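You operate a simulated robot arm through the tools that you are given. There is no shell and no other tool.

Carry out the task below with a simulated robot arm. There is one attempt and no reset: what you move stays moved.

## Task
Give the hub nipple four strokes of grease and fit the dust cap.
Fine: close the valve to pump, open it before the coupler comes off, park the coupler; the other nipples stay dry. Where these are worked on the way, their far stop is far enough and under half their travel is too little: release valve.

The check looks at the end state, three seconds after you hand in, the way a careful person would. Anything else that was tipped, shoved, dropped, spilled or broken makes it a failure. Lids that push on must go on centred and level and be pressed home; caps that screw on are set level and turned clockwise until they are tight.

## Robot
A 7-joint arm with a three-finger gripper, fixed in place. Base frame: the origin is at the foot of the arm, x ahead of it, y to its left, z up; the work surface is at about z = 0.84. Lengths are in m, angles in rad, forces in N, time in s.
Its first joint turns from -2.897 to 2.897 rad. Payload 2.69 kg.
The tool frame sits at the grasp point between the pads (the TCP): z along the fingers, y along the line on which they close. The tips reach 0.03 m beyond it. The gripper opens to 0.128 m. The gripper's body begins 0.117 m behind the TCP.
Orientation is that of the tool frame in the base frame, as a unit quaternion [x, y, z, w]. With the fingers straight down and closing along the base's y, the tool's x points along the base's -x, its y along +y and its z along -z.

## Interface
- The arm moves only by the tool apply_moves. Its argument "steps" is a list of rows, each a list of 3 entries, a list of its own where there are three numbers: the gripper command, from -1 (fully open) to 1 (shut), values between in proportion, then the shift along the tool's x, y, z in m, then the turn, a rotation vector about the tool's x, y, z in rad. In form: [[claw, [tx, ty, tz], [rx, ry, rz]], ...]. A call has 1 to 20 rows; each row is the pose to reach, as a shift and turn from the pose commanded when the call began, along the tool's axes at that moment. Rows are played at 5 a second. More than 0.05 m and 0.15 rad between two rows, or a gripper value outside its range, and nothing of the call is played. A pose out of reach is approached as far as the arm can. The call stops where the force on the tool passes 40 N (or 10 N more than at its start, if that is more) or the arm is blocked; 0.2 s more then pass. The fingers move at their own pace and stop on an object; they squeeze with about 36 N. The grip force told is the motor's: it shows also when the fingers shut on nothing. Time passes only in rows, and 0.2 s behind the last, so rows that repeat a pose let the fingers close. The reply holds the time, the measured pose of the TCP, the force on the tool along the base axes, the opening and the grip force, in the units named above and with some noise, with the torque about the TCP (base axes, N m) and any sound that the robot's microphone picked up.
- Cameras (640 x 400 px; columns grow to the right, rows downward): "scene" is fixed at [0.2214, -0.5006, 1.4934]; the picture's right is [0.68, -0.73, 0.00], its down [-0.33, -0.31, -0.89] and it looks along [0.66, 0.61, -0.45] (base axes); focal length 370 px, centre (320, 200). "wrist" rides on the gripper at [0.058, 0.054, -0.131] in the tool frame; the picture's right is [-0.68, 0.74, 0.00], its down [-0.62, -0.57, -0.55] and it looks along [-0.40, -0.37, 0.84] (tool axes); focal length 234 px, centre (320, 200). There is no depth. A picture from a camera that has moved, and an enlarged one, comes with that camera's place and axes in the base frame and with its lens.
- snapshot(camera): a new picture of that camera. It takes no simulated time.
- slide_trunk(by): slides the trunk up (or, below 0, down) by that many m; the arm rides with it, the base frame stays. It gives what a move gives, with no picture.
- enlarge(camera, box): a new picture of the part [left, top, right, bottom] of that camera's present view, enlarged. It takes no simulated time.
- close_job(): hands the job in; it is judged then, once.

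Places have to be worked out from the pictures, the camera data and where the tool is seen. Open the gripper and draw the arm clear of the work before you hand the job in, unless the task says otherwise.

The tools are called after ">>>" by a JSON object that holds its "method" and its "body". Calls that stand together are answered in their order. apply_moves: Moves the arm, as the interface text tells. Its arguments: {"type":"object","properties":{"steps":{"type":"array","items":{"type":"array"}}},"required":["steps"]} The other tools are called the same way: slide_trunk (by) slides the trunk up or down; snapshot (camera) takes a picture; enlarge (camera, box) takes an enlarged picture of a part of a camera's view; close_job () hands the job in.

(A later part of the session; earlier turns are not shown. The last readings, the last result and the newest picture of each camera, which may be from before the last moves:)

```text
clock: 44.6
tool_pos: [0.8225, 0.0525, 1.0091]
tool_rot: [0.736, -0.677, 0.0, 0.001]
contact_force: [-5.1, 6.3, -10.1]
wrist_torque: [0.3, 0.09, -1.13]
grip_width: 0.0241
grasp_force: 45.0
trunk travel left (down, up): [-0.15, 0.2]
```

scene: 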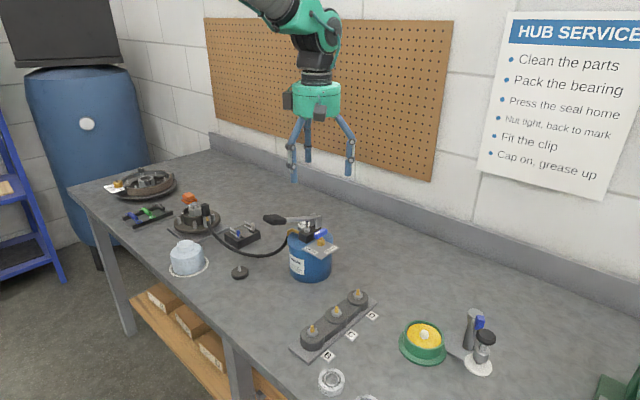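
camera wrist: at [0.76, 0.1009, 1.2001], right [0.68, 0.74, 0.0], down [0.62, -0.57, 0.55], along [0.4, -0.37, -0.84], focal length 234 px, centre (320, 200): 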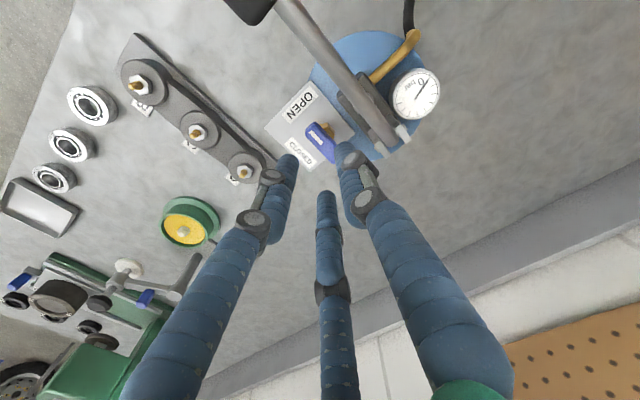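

Torque rises to 1.1 N·m: the valve is at its CLOSED stop. I relax the extra twist, open only slightly (to clear the lever bracket), and lift straight up.

>>> {"method": "apply_moves", "body": {"steps": [[1, [0.0002, 0, 0], [0, 0, 0.05]], [0.7, [0.0002, -0.0005, 0], [0, 0, 0.07]], [0.52, [0.0002, -0.001, 0], [0, 0, 0.07]], [0.52, [0.0002, -0.001, 0], [0, 0, 0.07]], [0.52, [0.0002, -0.001, -0.01], [0, 0, 0.07]], [0.52, [0.0002, -0.001, -0.03], [0, 0, 0.07]], [0.52, [0.0002, -0.001, -0.06], [0, 0, 0.07]], [0.52, [0.0002, -0.001, -0.1], [0, 0, 0.07]], [0.52, [0.0002, -0.001, -0.1], [0, 0, 0.07]]]}}

>>> {"method": "snapshot", "body": {"camera": "wrist"}}

>>> {"method": "enlarge", "body": {"camera": "scene", "box": [170, 150, 370, 290]}}

>>> {"method": "enlarge", "body": {"camera": "scene", "box": [260, 200, 350, 260]}}

```text
clock: 46.6
tool_pos: [0.8224, 0.0506, 1.1111]
tool_rot: [0.71, -0.704, 0.001, 0.001]
contact_force: [-0.3, 0.6, 0.1]
wrist_torque: [-0.01, -0.04, 0.02]
grip_width: 0.0306
grasp_force: 0.1
trunk travel left (down, up): [-0.15, 0.2]
```

```text
taken
camera wrist: at [0.7714, -0.0074, 1.2411], right [-0.74, 0.67, 0.0], down [0.56, 0.62, 0.55], along [0.37, 0.41, -0.84], focal length 234 px, centre (320, 200)
```

wrist: 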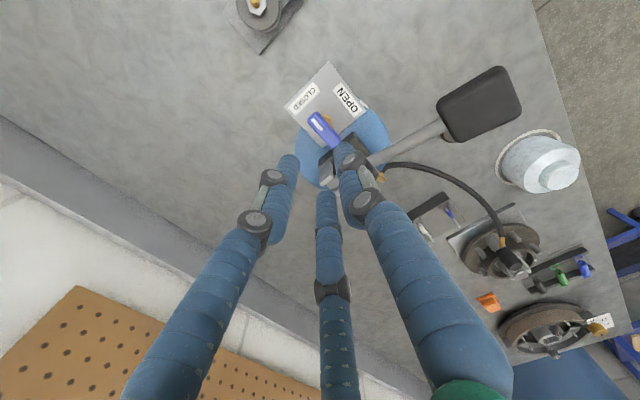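

```text
2.86 times, centred on (270, 220) of scene
camera zoom: at [0.2214, -0.5006, 1.4934], right [0.68, -0.73, 0.0], down [-0.33, -0.31, -0.89], along [0.66, 0.61, -0.45], focal length 1056 px, centre (463, 143)
```

zoom: 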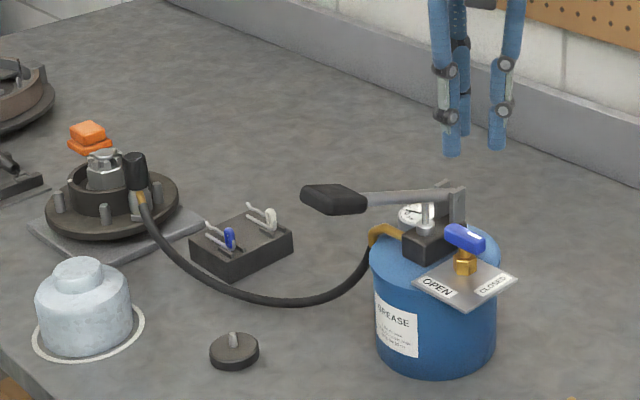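

```text
6.67 times, centred on (305, 230) of scene
camera zoom: at [0.2214, -0.5006, 1.4934], right [0.68, -0.73, 0.0], down [-0.33, -0.31, -0.89], along [0.66, 0.61, -0.45], focal length 2463 px, centre (420, 0)
```

zoom: 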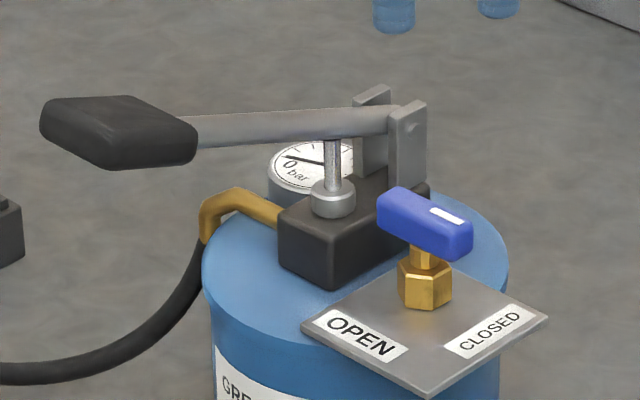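

Valve confirmed at CLOSED. Next the pump lever: I zoom to locate the paddle and rod precisely.

>>> {"method": "enlarge", "body": {"camera": "wrist", "box": [360, 50, 540, 180]}}

>>> {"method": "enlarge", "body": {"camera": "scene", "box": [255, 200, 335, 250]}}

```text
3.08 times, centred on (450, 115) of wrist
camera zoom: at [0.7714, -0.0074, 1.2411], right [-0.74, 0.67, 0.0], down [0.56, 0.62, 0.55], along [0.37, 0.41, -0.84], focal length 720 px, centre (-80, 462)
```

zoom: 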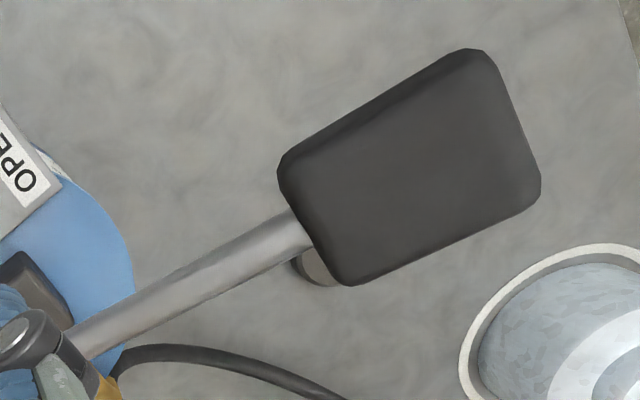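

```text
8.00 times, centred on (295, 225) of scene
camera zoom: at [0.2214, -0.5006, 1.4934], right [0.68, -0.73, 0.0], down [-0.33, -0.31, -0.89], along [0.66, 0.61, -0.45], focal length 2956 px, centre (520, 0)
```

zoom: 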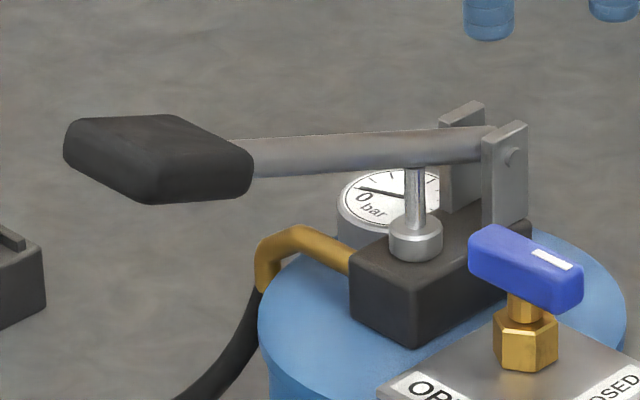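

Paddle top centre is at about (0.709, 0.097, 1.058), pivot near (0.85, 0.097, 1.0). I close the hand and move above the paddle to press it down.

>>> {"method": "apply_moves", "body": {"steps": [[1, [-0.01, 0.02, -0.02], [0, 0, 0.01]], [1, [-0.02, 0.05, -0.02], [0, 0, 0.01]], [1, [-0.03, 0.08, -0.02], [0, 0, 0.01]], [1, [-0.04, 0.11, -0.02], [0, 0, 0.01]], [1, [-0.0464, 0.1224, -0.02], [0, 0, 0.01]], [1, [-0.0464, 0.1224, -0.02], [0, 0, 0.01]]]}}

>>> {"method": "snapshot", "body": {"camera": "wrist"}}

>>> {"method": "enlarge", "body": {"camera": "scene", "box": [230, 150, 350, 260]}}

```text
clock: 48.0
tool_pos: [0.7009, 0.0978, 1.1289]
tool_rot: [0.708, -0.706, 0.0, 0.001]
contact_force: [-0.8, 0.8, 0.1]
wrist_torque: [-0.01, 0.0, -0.01]
grip_width: 0.0022
grasp_force: 32.1
trunk travel left (down, up): [-0.15, 0.2]
```

```text
taken
camera wrist: at [0.6486, 0.0391, 1.2603], right [-0.74, 0.68, 0.0], down [0.57, 0.62, 0.55], along [0.37, 0.4, -0.84], focal length 234 px, centre (320, 200)
```

wrist: 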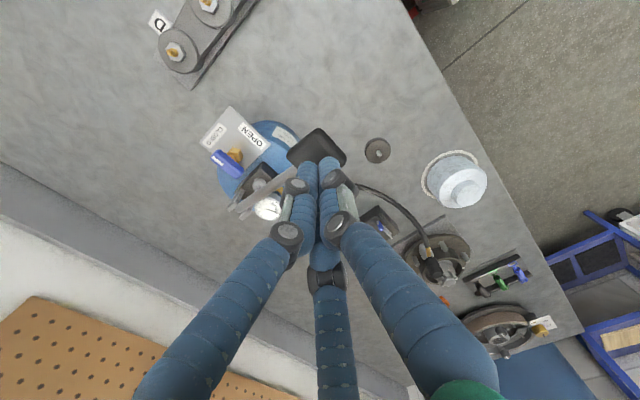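

```text
3.64 times, centred on (290, 205) of scene
camera zoom: at [0.2214, -0.5006, 1.4934], right [0.68, -0.73, 0.0], down [-0.33, -0.31, -0.89], along [0.66, 0.61, -0.45], focal length 1344 px, centre (429, 182)
```

zoom: 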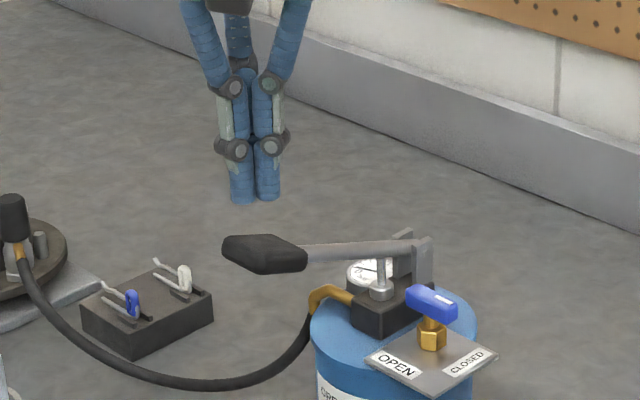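

Tips are ~4 cm above the paddle. I go down to touch and push it slightly to feel the lever's resistance.

>>> {"method": "apply_moves", "body": {"steps": [[1, [0, 0, 0.015], [0, 0, 0]], [1, [0, 0, 0.03], [0, 0, 0]], [1, [0, 0, 0.04], [0, 0, 0]], [1, [0, 0, 0.05], [0, 0, 0]], [1, [0, 0, 0.06], [0, 0, 0]], [1, [0, 0, 0.07], [0, 0, 0]], [1, [0, 0, 0.07], [0, 0, 0]]]}}

>>> {"method": "enlarge", "body": {"camera": "scene", "box": [230, 150, 350, 260]}}

```text
clock: 49.6
tool_pos: [0.7011, 0.0973, 1.0595]
tool_rot: [0.708, -0.707, 0.001, 0.001]
contact_force: [1.0, -0.6, 1.5]
wrist_torque: [0.0, 0.05, 0.0]
grip_width: 0.0019
grasp_force: 31.5
trunk travel left (down, up): [-0.15, 0.2]
```

```text
3.64 times, centred on (290, 205) of scene
camera zoom: at [0.2214, -0.5006, 1.4934], right [0.68, -0.73, 0.0], down [-0.33, -0.31, -0.89], along [0.66, 0.61, -0.45], focal length 1344 px, centre (429, 182)
```

zoom: 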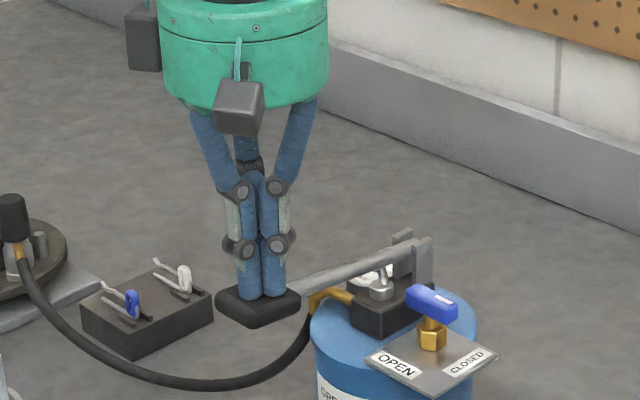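

The lever follows with barely any force. I continue down to find its bottom stop.

>>> {"method": "apply_moves", "body": {"steps": [[1, [0, 0, 0.01], [0, 0, 0]], [1, [0, 0, 0.02], [0, 0, 0]], [1, [0, 0, 0.03], [0, 0, 0]], [1, [0, 0, 0.04], [0, 0, 0]], [1, [0, 0, 0.05], [0, 0, 0]], [1, [0, 0, 0.06], [0, 0, 0]], [1, [0, 0, 0.07], [0, 0, 0]], [1, [0, 0, 0.07], [0, 0, 0]]]}}

>>> {"method": "enlarge", "body": {"camera": "scene", "box": [230, 150, 350, 260]}}

```text
clock: 51.0
tool_pos: [0.7031, 0.0971, 1.0122]
tool_rot: [0.708, -0.707, 0.003, -0.004]
contact_force: [-11.4, -1.1, 22.4]
wrist_torque: [-0.05, -0.01, 0.07]
grip_width: 0.0019
grasp_force: 31.2
trunk travel left (down, up): [-0.15, 0.2]
stopped in row 6: the force on the tool passed its limit at 56 N (the readings are from after the stop); the commanded pose is now the measured one
```

```text
3.64 times, centred on (290, 205) of scene
camera zoom: at [0.2214, -0.5006, 1.4934], right [0.68, -0.73, 0.0], down [-0.33, -0.31, -0.89], along [0.66, 0.61, -0.45], focal length 1344 px, centre (429, 182)
```

zoom: 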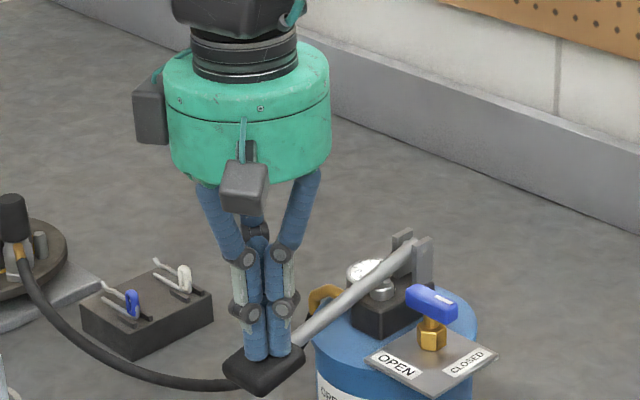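

The lever reached its bottom stop (tool z≈1.013). I raise the hand to see whether the lever springs back up.

>>> {"method": "apply_moves", "body": {"steps": [[1, [0, 0, -0.01], [0, 0, 0]], [1, [0, 0, -0.02], [0, 0, 0]], [1, [0, 0, -0.035], [0, 0, 0]], [1, [0, 0, -0.05], [0, 0, 0]], [1, [0, 0, -0.07], [0, 0, 0]], [1, [0, 0, -0.09], [0, 0, 0]], [1, [0, 0, -0.105], [0, 0, 0]], [1, [0, 0, -0.105], [0, 0, 0]]]}}

>>> {"method": "enlarge", "body": {"camera": "scene", "box": [230, 150, 350, 260]}}

>>> {"method": "enlarge", "body": {"camera": "scene", "box": [280, 200, 345, 250]}}

>>> {"method": "enlarge", "body": {"camera": "scene", "box": [175, 185, 245, 245]}}

```text
clock: 52.8
tool_pos: [0.703, 0.097, 1.1116]
tool_rot: [0.708, -0.707, 0.002, -0.002]
contact_force: [-0.8, -0.3, 0.3]
wrist_torque: [0.01, -0.03, -0.02]
grip_width: 0.0025
grasp_force: 32.3
trunk travel left (down, up): [-0.15, 0.2]
```

```text
3.64 times, centred on (290, 205) of scene
camera zoom: at [0.2214, -0.5006, 1.4934], right [0.68, -0.73, 0.0], down [-0.33, -0.31, -0.89], along [0.66, 0.61, -0.45], focal length 1344 px, centre (429, 182)
```

zoom: 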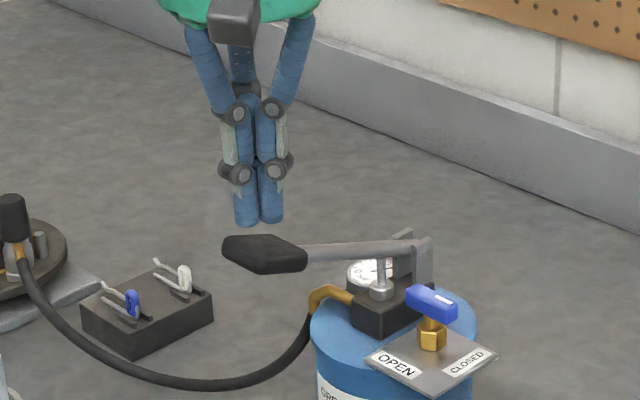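

```text
8.00 times, centred on (312, 225) of scene
camera zoom: at [0.2214, -0.5006, 1.4934], right [0.68, -0.73, 0.0], down [-0.33, -0.31, -0.89], along [0.66, 0.61, -0.45], focal length 2956 px, centre (380, 0)
```

zoom: 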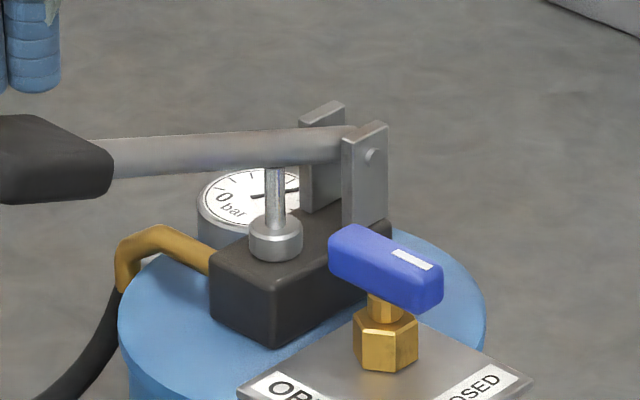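

```text
6.67 times, centred on (210, 215) of scene
camera zoom: at [0.2214, -0.5006, 1.4934], right [0.68, -0.73, 0.0], down [-0.33, -0.31, -0.89], along [0.66, 0.61, -0.45], focal length 2463 px, centre (1053, 100)
```

zoom: 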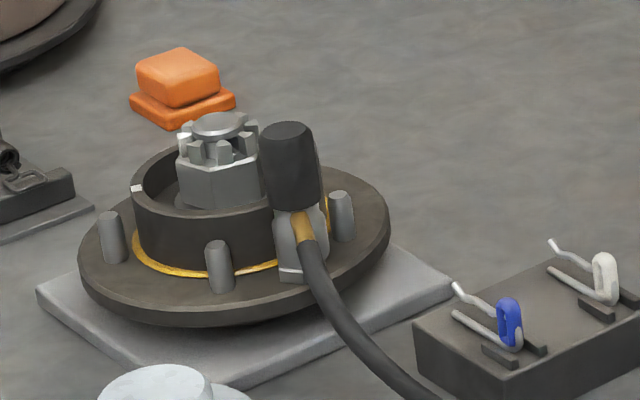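

The lever sprang back fully and a yellow grease bead appeared around the hub collar: stroke 1 counted. I do stroke 2 the same way, down to the stop and back up.

>>> {"method": "apply_moves", "body": {"steps": [[1, [0, 0, 0.025], [0, 0, 0]], [1, [0, 0, 0.045], [0, 0, 0]], [1, [0, 0, 0.062], [0, 0, 0]], [1, [0, 0, 0.078], [0, 0, 0]], [1, [0, 0, 0.092], [0, 0, 0]], [1, [0, 0, 0.1], [0, 0, 0]], [1, [0, 0, 0.104], [0, 0, 0]], [1, [0, 0, 0.104], [0, 0, 0]]]}}

>>> {"method": "enlarge", "body": {"camera": "scene", "box": [230, 150, 350, 260]}}

```text
clock: 54.6
tool_pos: [0.7044, 0.0963, 1.012]
tool_rot: [0.708, -0.707, 0.003, -0.003]
contact_force: [-3.1, 1.2, 23.5]
wrist_torque: [0.04, -0.22, -0.01]
grip_width: 0.0021
grasp_force: 31.2
trunk travel left (down, up): [-0.15, 0.2]
```

```text
3.64 times, centred on (290, 205) of scene
camera zoom: at [0.2214, -0.5006, 1.4934], right [0.68, -0.73, 0.0], down [-0.33, -0.31, -0.89], along [0.66, 0.61, -0.45], focal length 1344 px, centre (429, 182)
```

zoom: 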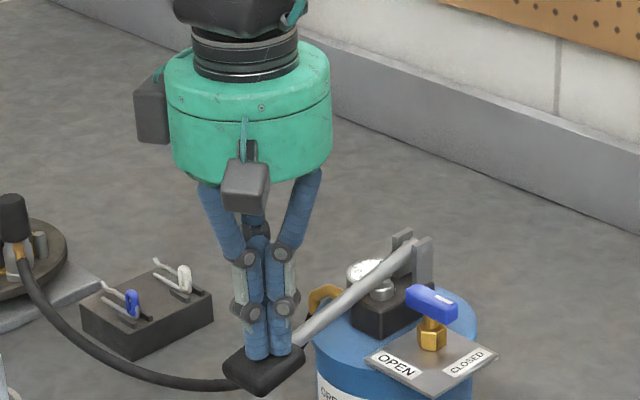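

Same bottom stop reached (z=1.012, 23 N). I raise for the return of stroke 2 and verify the lever, gauge and grease bead.

>>> {"method": "apply_moves", "body": {"steps": [[1, [0, 0, -0.01], [0, 0, 0]], [1, [0, 0, -0.025], [0, 0, 0]], [1, [0, 0, -0.045], [0, 0, 0]], [1, [0, 0, -0.065], [0, 0, 0]], [1, [0, 0, -0.085], [0, 0, 0]], [1, [0, 0, -0.104], [0, 0, 0]], [1, [0, 0, -0.104], [0, 0, 0]]]}}

>>> {"method": "enlarge", "body": {"camera": "scene", "box": [270, 200, 335, 250]}}

>>> {"method": "enlarge", "body": {"camera": "scene", "box": [175, 185, 245, 245]}}

```text
clock: 56.2
tool_pos: [0.7029, 0.0987, 1.1128]
tool_rot: [0.708, -0.707, 0.003, -0.002]
contact_force: [-0.1, -0.2, 0.1]
wrist_torque: [0.01, -0.02, -0.01]
grip_width: 0.0019
grasp_force: 31.3
trunk travel left (down, up): [-0.15, 0.2]
```

```text
8.00 times, centred on (302, 225) of scene
camera zoom: at [0.2214, -0.5006, 1.4934], right [0.68, -0.73, 0.0], down [-0.33, -0.31, -0.89], along [0.66, 0.61, -0.45], focal length 2956 px, centre (460, 0)
```

zoom: 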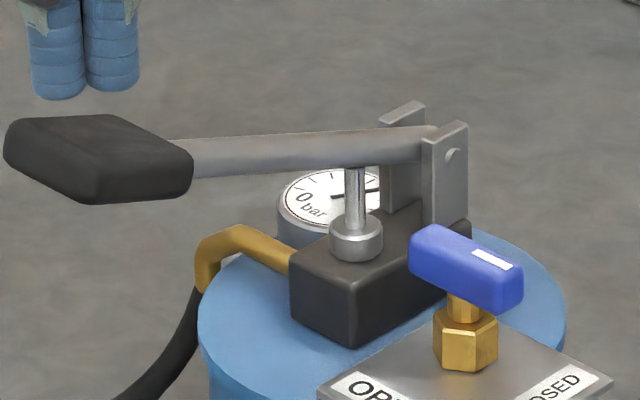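

```text
6.67 times, centred on (210, 215) of scene
camera zoom: at [0.2214, -0.5006, 1.4934], right [0.68, -0.73, 0.0], down [-0.33, -0.31, -0.89], along [0.66, 0.61, -0.45], focal length 2463 px, centre (1053, 100)
```

zoom: 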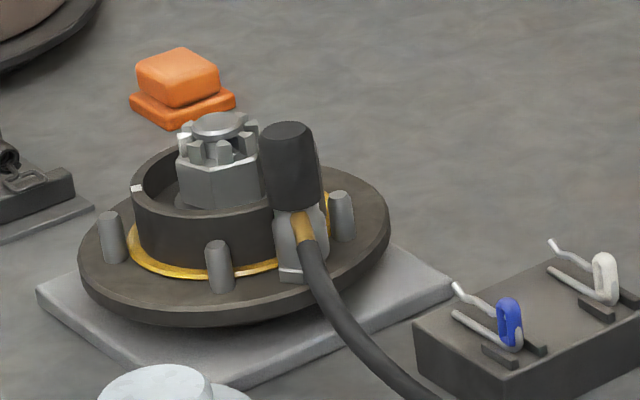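

The bead grew: stroke 2 counted. Stroke 3, full down and up in one go.

>>> {"method": "apply_moves", "body": {"steps": [[1, [0, 0, 0.025], [0, 0, 0]], [1, [0, 0, 0.045], [0, 0, 0]], [1, [0, 0, 0.062], [0, 0, 0]], [1, [0, 0, 0.078], [0, 0, 0]], [1, [0, 0, 0.092], [0, 0, 0]], [1, [0, 0, 0.1], [0, 0, 0]], [1, [0, 0, 0.1045], [0, 0, 0]], [1, [0, 0, 0.1045], [0, 0, 0]], [1, [0, 0, 0.094], [0, 0, 0]], [1, [0, 0, 0.08], [0, 0, 0]], [1, [0, 0, 0.06], [0, 0, 0]], [1, [0, 0, 0.04], [0, 0, 0]], [1, [0, 0, 0.02], [0, 0, 0]], [1, [0, 0, 0.0], [0, 0, 0]], [1, [0, 0, 0.0], [0, 0, 0]]]}}

>>> {"method": "enlarge", "body": {"camera": "scene", "box": [270, 200, 335, 250]}}

>>> {"method": "enlarge", "body": {"camera": "scene", "box": [175, 185, 245, 245]}}

```text
clock: 59.4
tool_pos: [0.7021, 0.0967, 1.1125]
tool_rot: [0.708, -0.706, 0.002, -0.002]
contact_force: [-0.5, 0.5, -0.7]
wrist_torque: [-0.01, -0.03, 0.0]
grip_width: 0.0021
grasp_force: 31.8
trunk travel left (down, up): [-0.15, 0.2]
```

```text
8.00 times, centred on (302, 225) of scene
camera zoom: at [0.2214, -0.5006, 1.4934], right [0.68, -0.73, 0.0], down [-0.33, -0.31, -0.89], along [0.66, 0.61, -0.45], focal length 2956 px, centre (460, 0)
```

zoom: 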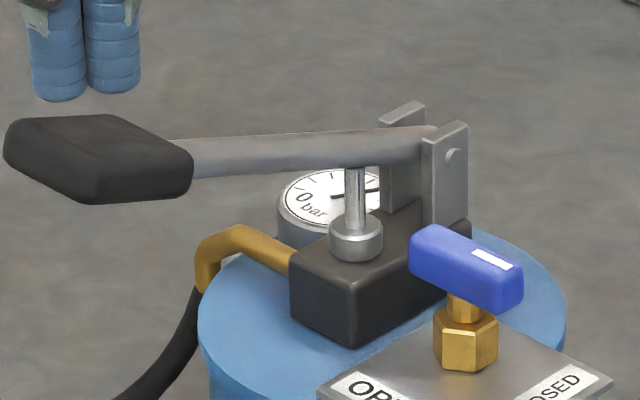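

```text
6.67 times, centred on (210, 215) of scene
camera zoom: at [0.2214, -0.5006, 1.4934], right [0.68, -0.73, 0.0], down [-0.33, -0.31, -0.89], along [0.66, 0.61, -0.45], focal length 2463 px, centre (1053, 100)
```

zoom: 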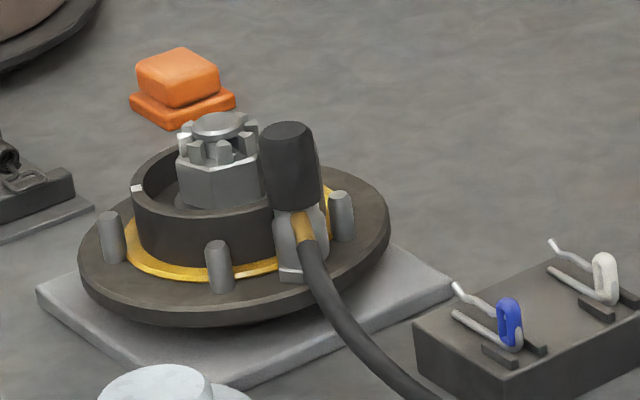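

The bead grew again: stroke 3 counted. Now stroke 4.

>>> {"method": "apply_moves", "body": {"steps": [[1, [0, 0, 0.025], [0, 0, 0]], [1, [0, 0, 0.045], [0, 0, 0]], [1, [0, 0, 0.062], [0, 0, 0]], [1, [0, 0, 0.078], [0, 0, 0]], [1, [0, 0, 0.092], [0, 0, 0]], [1, [0, 0, 0.1], [0, 0, 0]], [1, [0, 0, 0.1045], [0, 0, 0]], [1, [0, 0, 0.1045], [0, 0, 0]], [1, [0, 0, 0.094], [0, 0, 0]], [1, [0, 0, 0.08], [0, 0, 0]], [1, [0, 0, 0.06], [0, 0, 0]], [1, [0, 0, 0.04], [0, 0, 0]], [1, [0, 0, 0.02], [0, 0, 0]], [1, [0, 0, 0.0], [0, 0, 0]], [1, [0, 0, 0.0], [0, 0, 0]]]}}

>>> {"method": "enlarge", "body": {"camera": "scene", "box": [270, 200, 335, 250]}}

>>> {"method": "enlarge", "body": {"camera": "scene", "box": [175, 185, 245, 245]}}

>>> {"method": "enlarge", "body": {"camera": "wrist", "box": [190, 90, 360, 240]}}

```text
clock: 62.6
tool_pos: [0.702, 0.098, 1.1136]
tool_rot: [0.708, -0.707, 0.002, -0.002]
contact_force: [-0.4, -0.1, 0.1]
wrist_torque: [-0.01, -0.04, -0.01]
grip_width: 0.0019
grasp_force: 31.7
trunk travel left (down, up): [-0.15, 0.2]
```

```text
8.00 times, centred on (302, 225) of scene
camera zoom: at [0.2214, -0.5006, 1.4934], right [0.68, -0.73, 0.0], down [-0.33, -0.31, -0.89], along [0.66, 0.61, -0.45], focal length 2956 px, centre (460, 0)
```

zoom: 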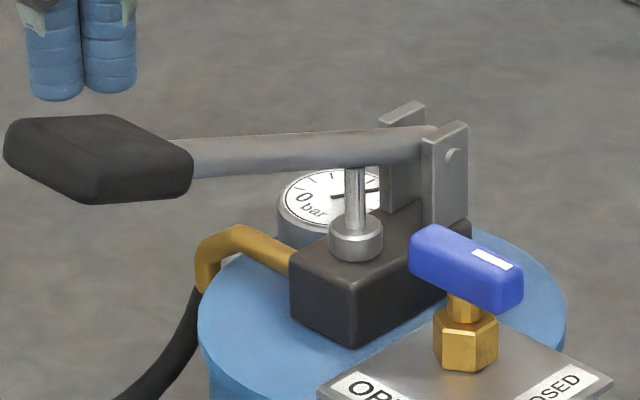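

```text
6.67 times, centred on (210, 215) of scene
camera zoom: at [0.2214, -0.5006, 1.4934], right [0.68, -0.73, 0.0], down [-0.33, -0.31, -0.89], along [0.66, 0.61, -0.45], focal length 2463 px, centre (1053, 100)
```

zoom: 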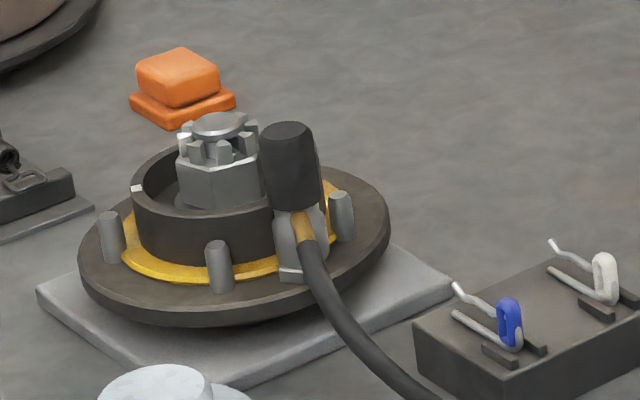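

```text
2.67 times, centred on (275, 165) of wrist
camera zoom: at [0.6484, 0.0396, 1.2427], right [-0.74, 0.68, 0.0], down [0.56, 0.62, 0.55], along [0.38, 0.4, -0.83], focal length 624 px, centre (440, 293)
```

zoom: 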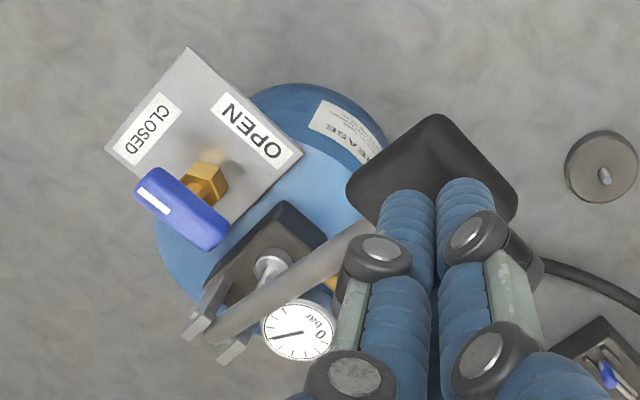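

Four strokes are in (bead grew each time, gauge shows pressure). Now I reopen the valve: I move back above the handle with the jaw at 33 mm, same geometry as when I released it.

>>> {"method": "apply_moves", "body": {"steps": [[1, [0.0, 0, -0.03], [-0.003, 0, 0.001]], [0.48, [0.012, -0.03, -0.04], [-0.0057, 0, 0.0014]], [0.48, [0.025, -0.07, -0.04], [-0.0057, 0, 0.0014]], [0.48, [0.04, -0.105, -0.04], [-0.0057, 0, 0.0014]], [0.48, [0.0474, -0.1215, -0.03], [-0.0057, 0, 0.0014]], [0.48, [0.0474, -0.1215, 0.0], [-0.0057, 0, 0.0014]], [0.48, [0.0474, -0.1215, 0.03], [-0.0057, 0, 0.0014]], [0.48, [0.0474, -0.1215, 0.055], [-0.0057, 0, 0.0014]], [0.48, [0.0474, -0.1215, 0.055], [-0.0057, 0, 0.0014]]]}}

>>> {"method": "enlarge", "body": {"camera": "wrist", "box": [250, 90, 390, 230]}}

>>> {"method": "enlarge", "body": {"camera": "scene", "box": [280, 180, 360, 250]}}

```text
clock: 64.6
tool_pos: [0.8241, 0.0512, 1.0582]
tool_rot: [0.707, -0.707, 0.0, 0.0]
contact_force: [0.4, -1.5, 0.5]
wrist_torque: [0.03, -0.03, 0.01]
grip_width: 0.0332
grasp_force: 0.1
trunk travel left (down, up): [-0.15, 0.2]
```

```text
2.86 times, centred on (320, 160) of wrist
camera zoom: at [0.7715, -0.0077, 1.1886], right [-0.74, 0.68, 0.0], down [0.57, 0.62, 0.55], along [0.37, 0.4, -0.84], focal length 669 px, centre (320, 314)
```

zoom: 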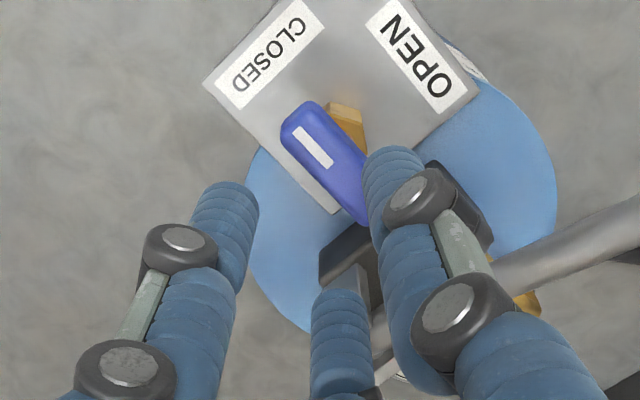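

```text
5.71 times, centred on (320, 215) of scene
camera zoom: at [0.2214, -0.5006, 1.4934], right [0.68, -0.73, 0.0], down [-0.33, -0.31, -0.89], along [0.66, 0.61, -0.45], focal length 2112 px, centre (320, 114)
```

zoom: 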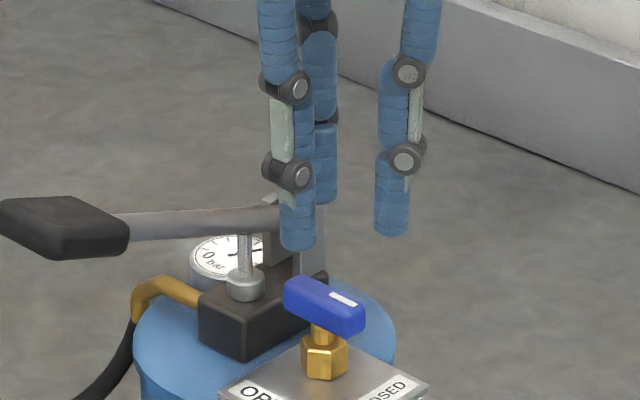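

Alignment looks the same as at release. I descend around the handle in small steps.

>>> {"method": "apply_moves", "body": {"steps": [[0.48, [0, 0, 0.015], [0, 0, 0]], [0.48, [0, 0, 0.03], [0, 0, 0]], [0.48, [0, 0, 0.036], [0, 0, 0]], [0.48, [0, 0, 0.042], [0, 0, 0]], [0.48, [0, 0, 0.0487], [0, 0, 0]], [0.48, [0, 0, 0.0487], [0, 0, 0]]]}}

>>> {"method": "enlarge", "body": {"camera": "scene", "box": [280, 195, 350, 250]}}

```text
clock: 66.0
tool_pos: [0.8254, 0.0516, 1.0083]
tool_rot: [0.707, -0.707, -0.001, -0.001]
contact_force: [-0.3, -0.1, -0.5]
wrist_torque: [-0.02, 0.02, -0.02]
grip_width: 0.0336
grasp_force: 0.0
trunk travel left (down, up): [-0.15, 0.2]
```

```text
7.27 times, centred on (315, 222) of scene
camera zoom: at [0.2214, -0.5006, 1.4934], right [0.68, -0.73, 0.0], down [-0.33, -0.31, -0.89], along [0.66, 0.61, -0.45], focal length 2687 px, centre (356, 36)
```

zoom: 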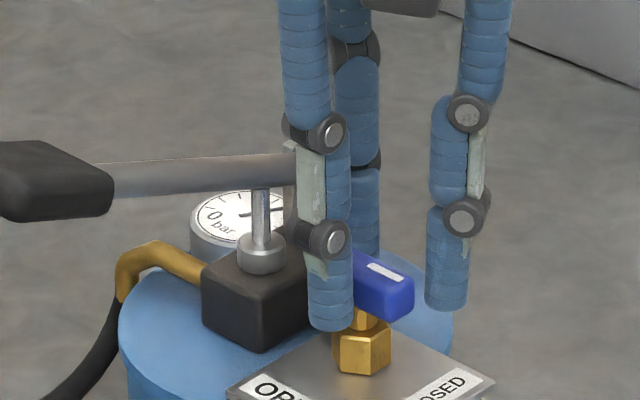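

No contact on the way. I close on the handle while shifting 1 mm toward -x to balance the grip.

>>> {"method": "apply_moves", "body": {"steps": [[0.6, [0, 0.0006, 0], [0, 0, 0]], [0.8, [0, 0.0012, 0], [0, 0, 0]], [1, [0, 0.0012, 0], [0, 0, 0]], [1, [0, 0.0012, 0], [0, 0, 0]]]}}

```text
clock: 67.0
tool_pos: [0.8232, 0.0498, 1.0097]
tool_rot: [0.707, -0.707, 0.0, 0.0]
contact_force: [-7.3, 0.0, -4.9]
wrist_torque: [0.01, 0.08, 0.05]
grip_width: 0.0246
grasp_force: 45.2
trunk travel left (down, up): [-0.15, 0.2]
```

Gripped. I rotate clockwise (tool +90°) about the valve axis back to OPEN.

>>> {"method": "apply_moves", "body": {"steps": [[1, [0.0007, 0.0007, 0], [0, 0, 0.13]], [1, [0.0013, 0.0009, 0], [0, 0, 0.26]], [1, [0.002, 0.0011, 0], [0, 0, 0.39]], [1, [0.0026, 0.0014, 0], [0, 0, 0.52]], [1, [0.0031, 0.0018, 0], [0, 0, 0.65]], [1, [0.0037, 0.0022, 0], [0, 0, 0.78]], [1, [0.0041, 0.0027, 0], [0, 0, 0.91]], [1, [0.0045, 0.0033, 0], [0, 0, 1.04]], [1, [0.0048, 0.0039, 0], [0, 0, 1.17]], [1, [0.005, 0.0045, 0], [0, 0, 1.3]], [1, [0.0051, 0.0052, 0], [0, 0, 1.43]], [1, [0.0052, 0.0059, 0], [0, 0, 1.5708]], [1, [0.0052, 0.0059, 0], [0, 0, 1.5708]]]}}

>>> {"method": "enlarge", "body": {"camera": "scene", "box": [280, 195, 350, 250]}}

```text
clock: 69.8
tool_pos: [0.8162, 0.0472, 1.0092]
tool_rot: [0.001, 1.0, 0.0, -0.001]
contact_force: [-5.1, 5.6, 0.9]
wrist_torque: [0.5, -0.22, 0.04]
grip_width: 0.0244
grasp_force: 44.4
trunk travel left (down, up): [-0.15, 0.2]
stopped in row 13: the force on the tool passed its limit at 40 N (the readings are from after the stop); the commanded pose is now the measured one
```

```text
7.27 times, centred on (315, 222) of scene
camera zoom: at [0.2214, -0.5006, 1.4934], right [0.68, -0.73, 0.0], down [-0.33, -0.31, -0.89], along [0.66, 0.61, -0.45], focal length 2687 px, centre (356, 36)
```

zoom: 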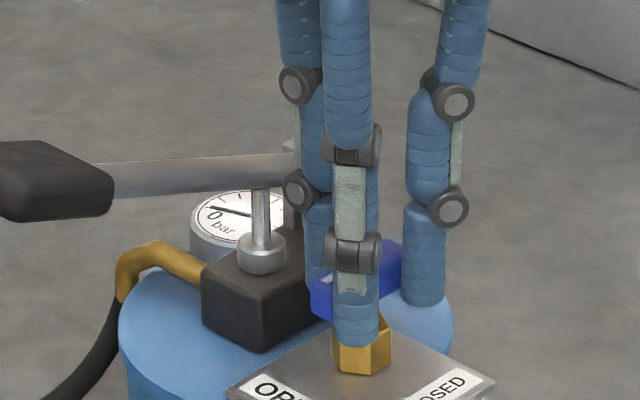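

Stopped at the end of the turn with 40 N; the gauge needle seems back at 0. I twist slightly more to confirm the OPEN stop.

>>> {"method": "apply_moves", "body": {"steps": [[1, [0.0002, 0, 0], [0, 0, 0.04]], [1, [0.0004, 0, 0], [0, 0, 0.08]], [1, [0.0004, 0, 0], [0, 0, 0.08]]]}}

```text
clock: 70.6
tool_pos: [0.8151, 0.0465, 1.0096]
tool_rot: [0.041, 0.999, 0.0, 0.0]
contact_force: [-8.8, 15.7, 4.2]
wrist_torque: [0.51, 0.77, 1.12]
grip_width: 0.0241
grasp_force: 45.0
trunk travel left (down, up): [-0.15, 0.2]
```

At the OPEN stop too. I relax the twist, open the jaw slightly, and lift straight up.

>>> {"method": "apply_moves", "body": {"steps": [[1, [0, 0, 0], [0, 0, -0.05]], [0.7, [0, 0, 0], [0, 0, -0.08]], [0.48, [0, 0, 0], [0, 0, -0.08]], [0.48, [0, 0, 0], [0, 0, -0.08]], [0.48, [0, 0, -0.01], [0, 0, -0.08]], [0.48, [0, 0, -0.03], [0, 0, -0.08]], [0.48, [0, 0, -0.07], [0, 0, -0.08]], [0.48, [0, 0, -0.11], [0, 0, -0.08]], [0.48, [0, 0, -0.15], [0, 0, -0.08]], [0.48, [0, 0, -0.15], [0, 0, -0.08]]]}}

>>> {"method": "enlarge", "body": {"camera": "scene", "box": [260, 200, 350, 260]}}

>>> {"method": "enlarge", "body": {"camera": "scene", "box": [175, 185, 245, 245]}}

```text
clock: 72.8
tool_pos: [0.8175, 0.0441, 1.1591]
tool_rot: [0.001, 1.0, 0.0, -0.001]
contact_force: [-0.8, -0.6, -0.4]
wrist_torque: [-0.03, -0.08, -0.01]
grip_width: 0.0335
grasp_force: 0.0
trunk travel left (down, up): [-0.15, 0.2]
```

```text
6.67 times, centred on (305, 230) of scene
camera zoom: at [0.2214, -0.5006, 1.4934], right [0.68, -0.73, 0.0], down [-0.33, -0.31, -0.89], along [0.66, 0.61, -0.45], focal length 2463 px, centre (420, 0)
```

zoom: 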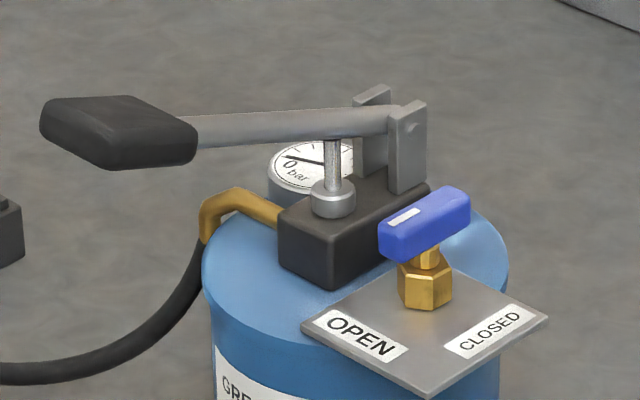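

```text
6.67 times, centred on (210, 215) of scene
camera zoom: at [0.2214, -0.5006, 1.4934], right [0.68, -0.73, 0.0], down [-0.33, -0.31, -0.89], along [0.66, 0.61, -0.45], focal length 2463 px, centre (1053, 100)
```

zoom: 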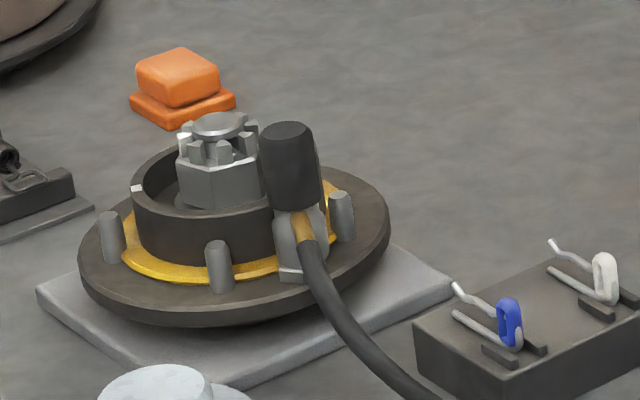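

Valve is open, gauge at zero. Now I go back to the coupler on the hub, rotating the wrist -90° on the way at height.

>>> {"method": "apply_moves", "body": {"steps": [[0.3, [0.007, 0.035, -0.01], [0, 0, -0.13]], [0.1, [0.0145, 0.07, -0.01], [0, 0, -0.26]], [0, [0.022, 0.105, -0.01], [0, 0, -0.39]], [0, [0.0295, 0.14, -0.01], [0, 0, -0.52]], [0, [0.037, 0.175, -0.01], [0, 0, -0.65]], [0, [0.044, 0.21, -0.01], [0, 0, -0.78]], [0, [0.0515, 0.245, -0.01], [0, 0, -0.91]], [0, [0.059, 0.28, -0.01], [0, 0, -1.04]], [0, [0.066, 0.315, -0.01], [0, 0, -1.17]], [0, [0.0735, 0.35, -0.01], [0, 0, -1.3]], [0, [0.081, 0.385, -0.01], [0, 0, -1.43]], [0, [0.0885, 0.4244, -0.01], [0, 0, -1.5708]], [0, [0.0885, 0.4244, 0.025], [0, 0, -1.5708]], [0, [0.0885, 0.4244, 0.06], [0, 0, -1.5708]], [0, [0.0885, 0.4244, 0.08], [0, 0, -1.5708]], [0, [0.0885, 0.4244, 0.08], [0, 0, -1.5708]]]}}

>>> {"method": "enlarge", "body": {"camera": "wrist", "box": [250, 80, 400, 220]}}

>>> {"method": "enlarge", "body": {"camera": "scene", "box": [165, 140, 255, 240]}}

```text
clock: 76.2
tool_pos: [0.7288, 0.4709, 1.0777]
tool_rot: [-0.706, 0.708, 0.001, 0.0]
contact_force: [0.2, -0.6, -0.2]
wrist_torque: [0.01, 0.02, -0.02]
grip_width: 0.064
grasp_force: 0.1
trunk travel left (down, up): [-0.15, 0.2]
```

```text
2.86 times, centred on (325, 150) of wrist
camera zoom: at [0.6759, 0.4128, 1.2092], right [-0.74, 0.68, 0.0], down [0.57, 0.61, 0.55], along [0.37, 0.4, -0.84], focal length 669 px, centre (306, 343)
```

zoom: 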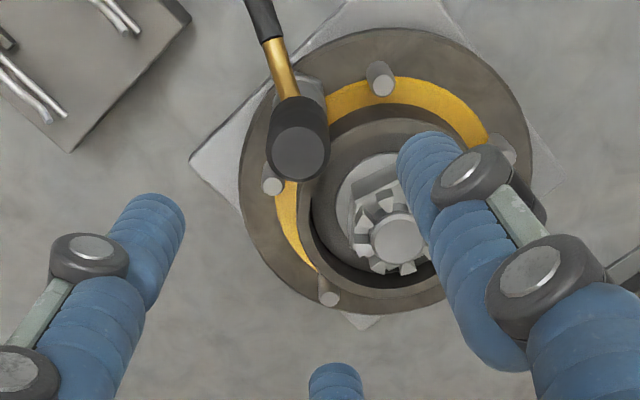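

```text
4.00 times, centred on (210, 190) of scene
camera zoom: at [0.2214, -0.5006, 1.4934], right [0.68, -0.73, 0.0], down [-0.33, -0.31, -0.89], along [0.66, 0.61, -0.45], focal length 1478 px, centre (760, 240)
```

zoom: 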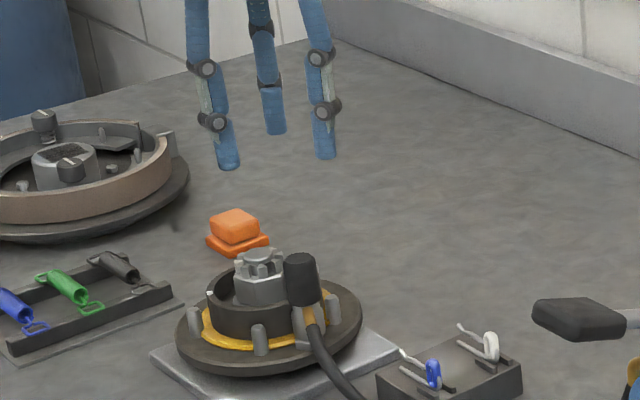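

The coupler stands on the nipple, leaning only slightly; its top is near (0.732, 0.470, 0.951). I narrow the jaw to 34 mm (to stay clear of the castle nut) and descend part way to check centring.

>>> {"method": "apply_moves", "body": {"steps": [[0.47, [0.0005, -0.001, 0.03], [0, 0, 0]], [0.47, [0.001, -0.0022, 0.06], [0, 0, 0]], [0.47, [0.001, -0.0022, 0.085], [0, 0, 0]], [0.47, [0.001, -0.0022, 0.085], [0, 0, 0]]]}}

>>> {"method": "enlarge", "body": {"camera": "wrist", "box": [260, 110, 380, 220]}}

>>> {"method": "enlarge", "body": {"camera": "scene", "box": [185, 180, 235, 230]}}

```text
clock: 77.2
tool_pos: [0.7311, 0.4698, 0.993]
tool_rot: [-0.706, 0.708, 0.001, 0.0]
contact_force: [-0.4, -0.2, -1.0]
wrist_torque: [-0.03, 0.01, -0.01]
grip_width: 0.034
grasp_force: 0.0
trunk travel left (down, up): [-0.15, 0.2]
```

```text
3.64 times, centred on (320, 165) of wrist
camera zoom: at [0.6784, 0.4118, 1.124], right [-0.74, 0.68, 0.0], down [0.57, 0.61, 0.55], along [0.37, 0.4, -0.84], focal length 852 px, centre (320, 327)
```

zoom: 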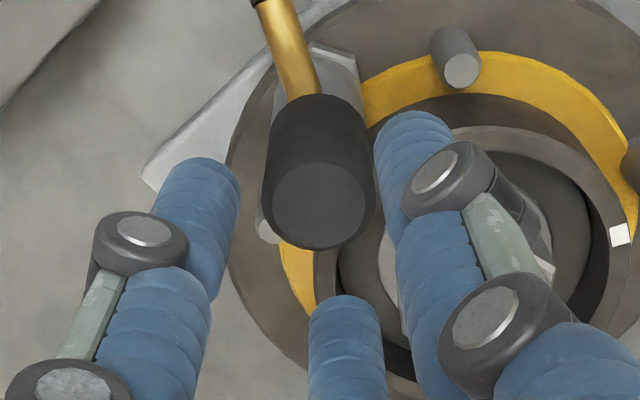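

```text
8.00 times, centred on (210, 205) of scene
camera zoom: at [0.2214, -0.5006, 1.4934], right [0.68, -0.73, 0.0], down [-0.33, -0.31, -0.89], along [0.66, 0.61, -0.45], focal length 2956 px, centre (1200, 160)
```

zoom: 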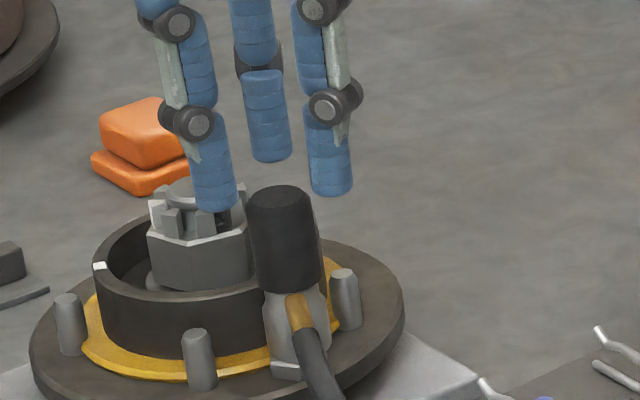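

Centred over the coupler's top. I descend 36 mm and close on the sleeve's upper part.

>>> {"method": "apply_moves", "body": {"steps": [[0.47, [0, 0, 0.015], [0, 0, 0]], [0.47, [0, 0, 0.028], [0, 0, 0]], [0.47, [0, 0, 0.037], [0, 0, 0]], [0.47, [0, 0, 0.037], [0, 0, 0]], [0.8, [0, 0, 0.037], [0, 0, 0]], [1, [0, 0, 0.037], [0, 0, 0]], [1, [0, 0, 0.037], [0, 0, 0]]]}}

>>> {"method": "enlarge", "body": {"camera": "scene", "box": [185, 180, 235, 230]}}

```text
clock: 78.8
tool_pos: [0.7293, 0.4695, 0.9562]
tool_rot: [-0.706, 0.708, 0.001, -0.001]
contact_force: [-0.9, -0.5, 0.0]
wrist_torque: [-0.03, 0.05, 0.0]
grip_width: 0.0237
grasp_force: 36.2
trunk travel left (down, up): [-0.15, 0.2]
```

```text
8.00 times, centred on (210, 205) of scene
camera zoom: at [0.2214, -0.5006, 1.4934], right [0.68, -0.73, 0.0], down [-0.33, -0.31, -0.89], along [0.66, 0.61, -0.45], focal length 2956 px, centre (1200, 160)
```

zoom: 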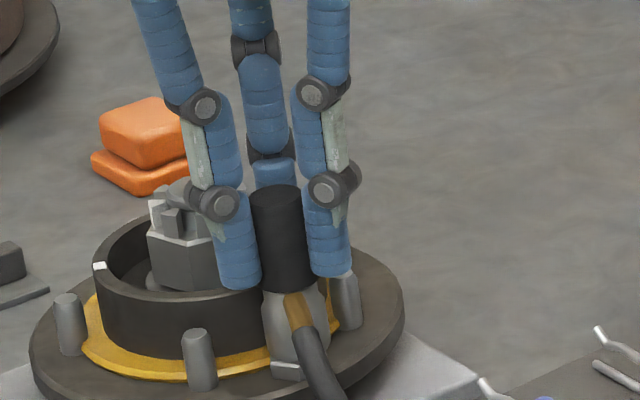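

Gripped. I pull straight up slowly.

>>> {"method": "apply_moves", "body": {"steps": [[1, [0, 0, -0.005], [0, 0, 0]], [1, [0, 0, -0.01], [0, 0, 0]], [1, [0, 0, -0.016], [0, 0, 0]], [1, [0, 0, -0.024], [0, 0, 0]], [1, [0, 0, -0.035], [0, 0, 0]], [1, [0, 0, -0.05], [0, 0, 0]], [1, [0, 0, -0.07], [0, 0, 0]], [1, [0, 0, -0.09], [0, 0, 0]], [1, [0, 0, -0.09], [0, 0, 0]]]}}

>>> {"method": "snapshot", "body": {"camera": "wrist"}}

>>> {"method": "enlarge", "body": {"camera": "scene", "box": [175, 145, 245, 235]}}

```text
clock: 80.8
tool_pos: [0.7294, 0.4684, 1.0472]
tool_rot: [-0.707, 0.708, 0.001, 0.0]
contact_force: [0.4, 0.6, -0.6]
wrist_torque: [0.01, -0.03, 0.02]
grip_width: 0.0234
grasp_force: 35.9
trunk travel left (down, up): [-0.15, 0.2]
```

```text
taken
camera wrist: at [0.6778, 0.4112, 1.1774], right [-0.74, 0.68, 0.0], down [0.57, 0.61, 0.55], along [0.37, 0.4, -0.84], focal length 234 px, centre (320, 200)
```

wrist: 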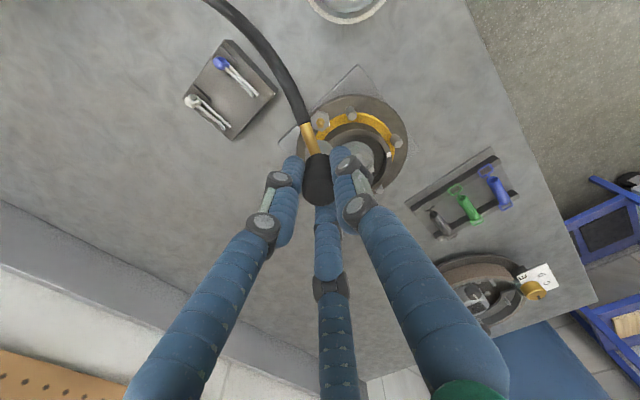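

```text
4.44 times, centred on (210, 190) of scene
camera zoom: at [0.2214, -0.5006, 1.4934], right [0.68, -0.73, 0.0], down [-0.33, -0.31, -0.89], along [0.66, 0.61, -0.45], focal length 1642 px, centre (809, 244)
```

zoom: 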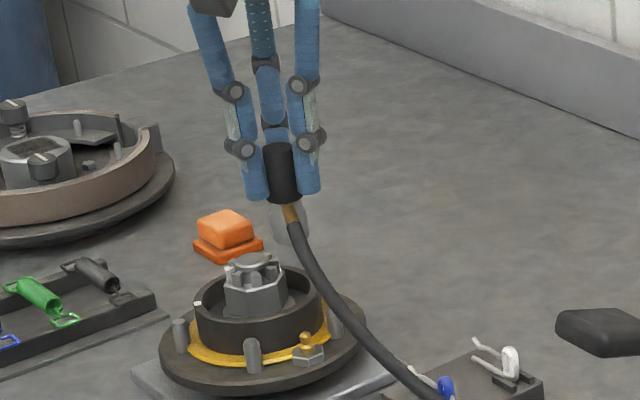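

The coupler is off and upright in the grip. I carry it back above the park disc.

>>> {"method": "apply_moves", "body": {"steps": [[1, [0.03, 0.006, -0.01], [0, 0, 0]], [1, [0.07, 0.015, -0.01], [0, 0, 0]], [1, [0.11, 0.023, -0.01], [0, 0, 0]], [1, [0.15, 0.032, -0.01], [0, 0, 0]], [1, [0.19, 0.04, -0.01], [0, 0, 0]], [1, [0.22, 0.047, -0.005], [0, 0, 0]], [1, [0.2389, 0.0504, 0.01], [0, 0, 0]], [1, [0.2389, 0.0504, 0.027], [0, 0, 0]], [1, [0.2389, 0.0504, 0.027], [0, 0, 0]]]}}

>>> {"method": "enlarge", "body": {"camera": "wrist", "box": [260, 80, 380, 200]}}

>>> {"method": "enlarge", "body": {"camera": "scene", "box": [200, 200, 280, 285]}}

```text
clock: 82.8
tool_pos: [0.6801, 0.2322, 1.0191]
tool_rot: [-0.706, 0.708, 0.001, -0.001]
contact_force: [1.3, -0.3, -1.6]
wrist_torque: [0.04, 0.04, 0.01]
grip_width: 0.0235
grasp_force: 36.0
trunk travel left (down, up): [-0.15, 0.2]
```

```text
3.33 times, centred on (320, 140) of wrist
camera zoom: at [0.6272, 0.1735, 1.1503], right [-0.74, 0.68, 0.0], down [0.57, 0.61, 0.55], along [0.37, 0.4, -0.84], focal length 781 px, centre (320, 400)
```

zoom: 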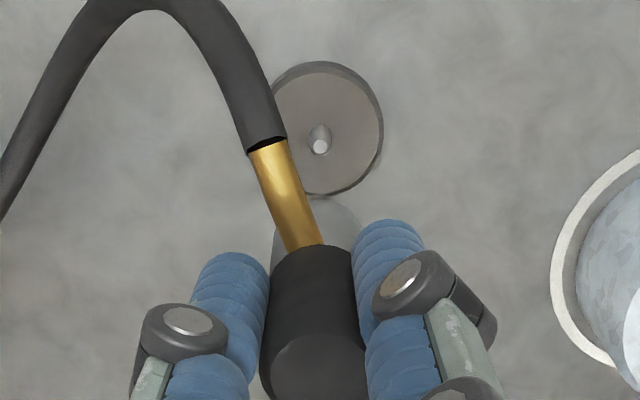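

```text
4.71 times, centred on (240, 242) of scene
camera zoom: at [0.2214, -0.5006, 1.4934], right [0.68, -0.73, 0.0], down [-0.33, -0.31, -0.89], along [0.66, 0.61, -0.45], focal length 1739 px, centre (696, 0)
```

zoom: 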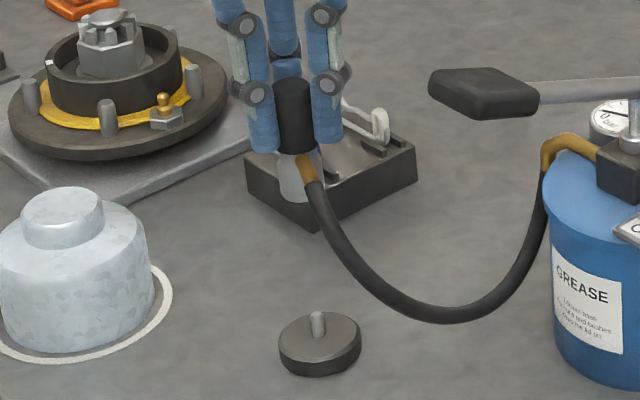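

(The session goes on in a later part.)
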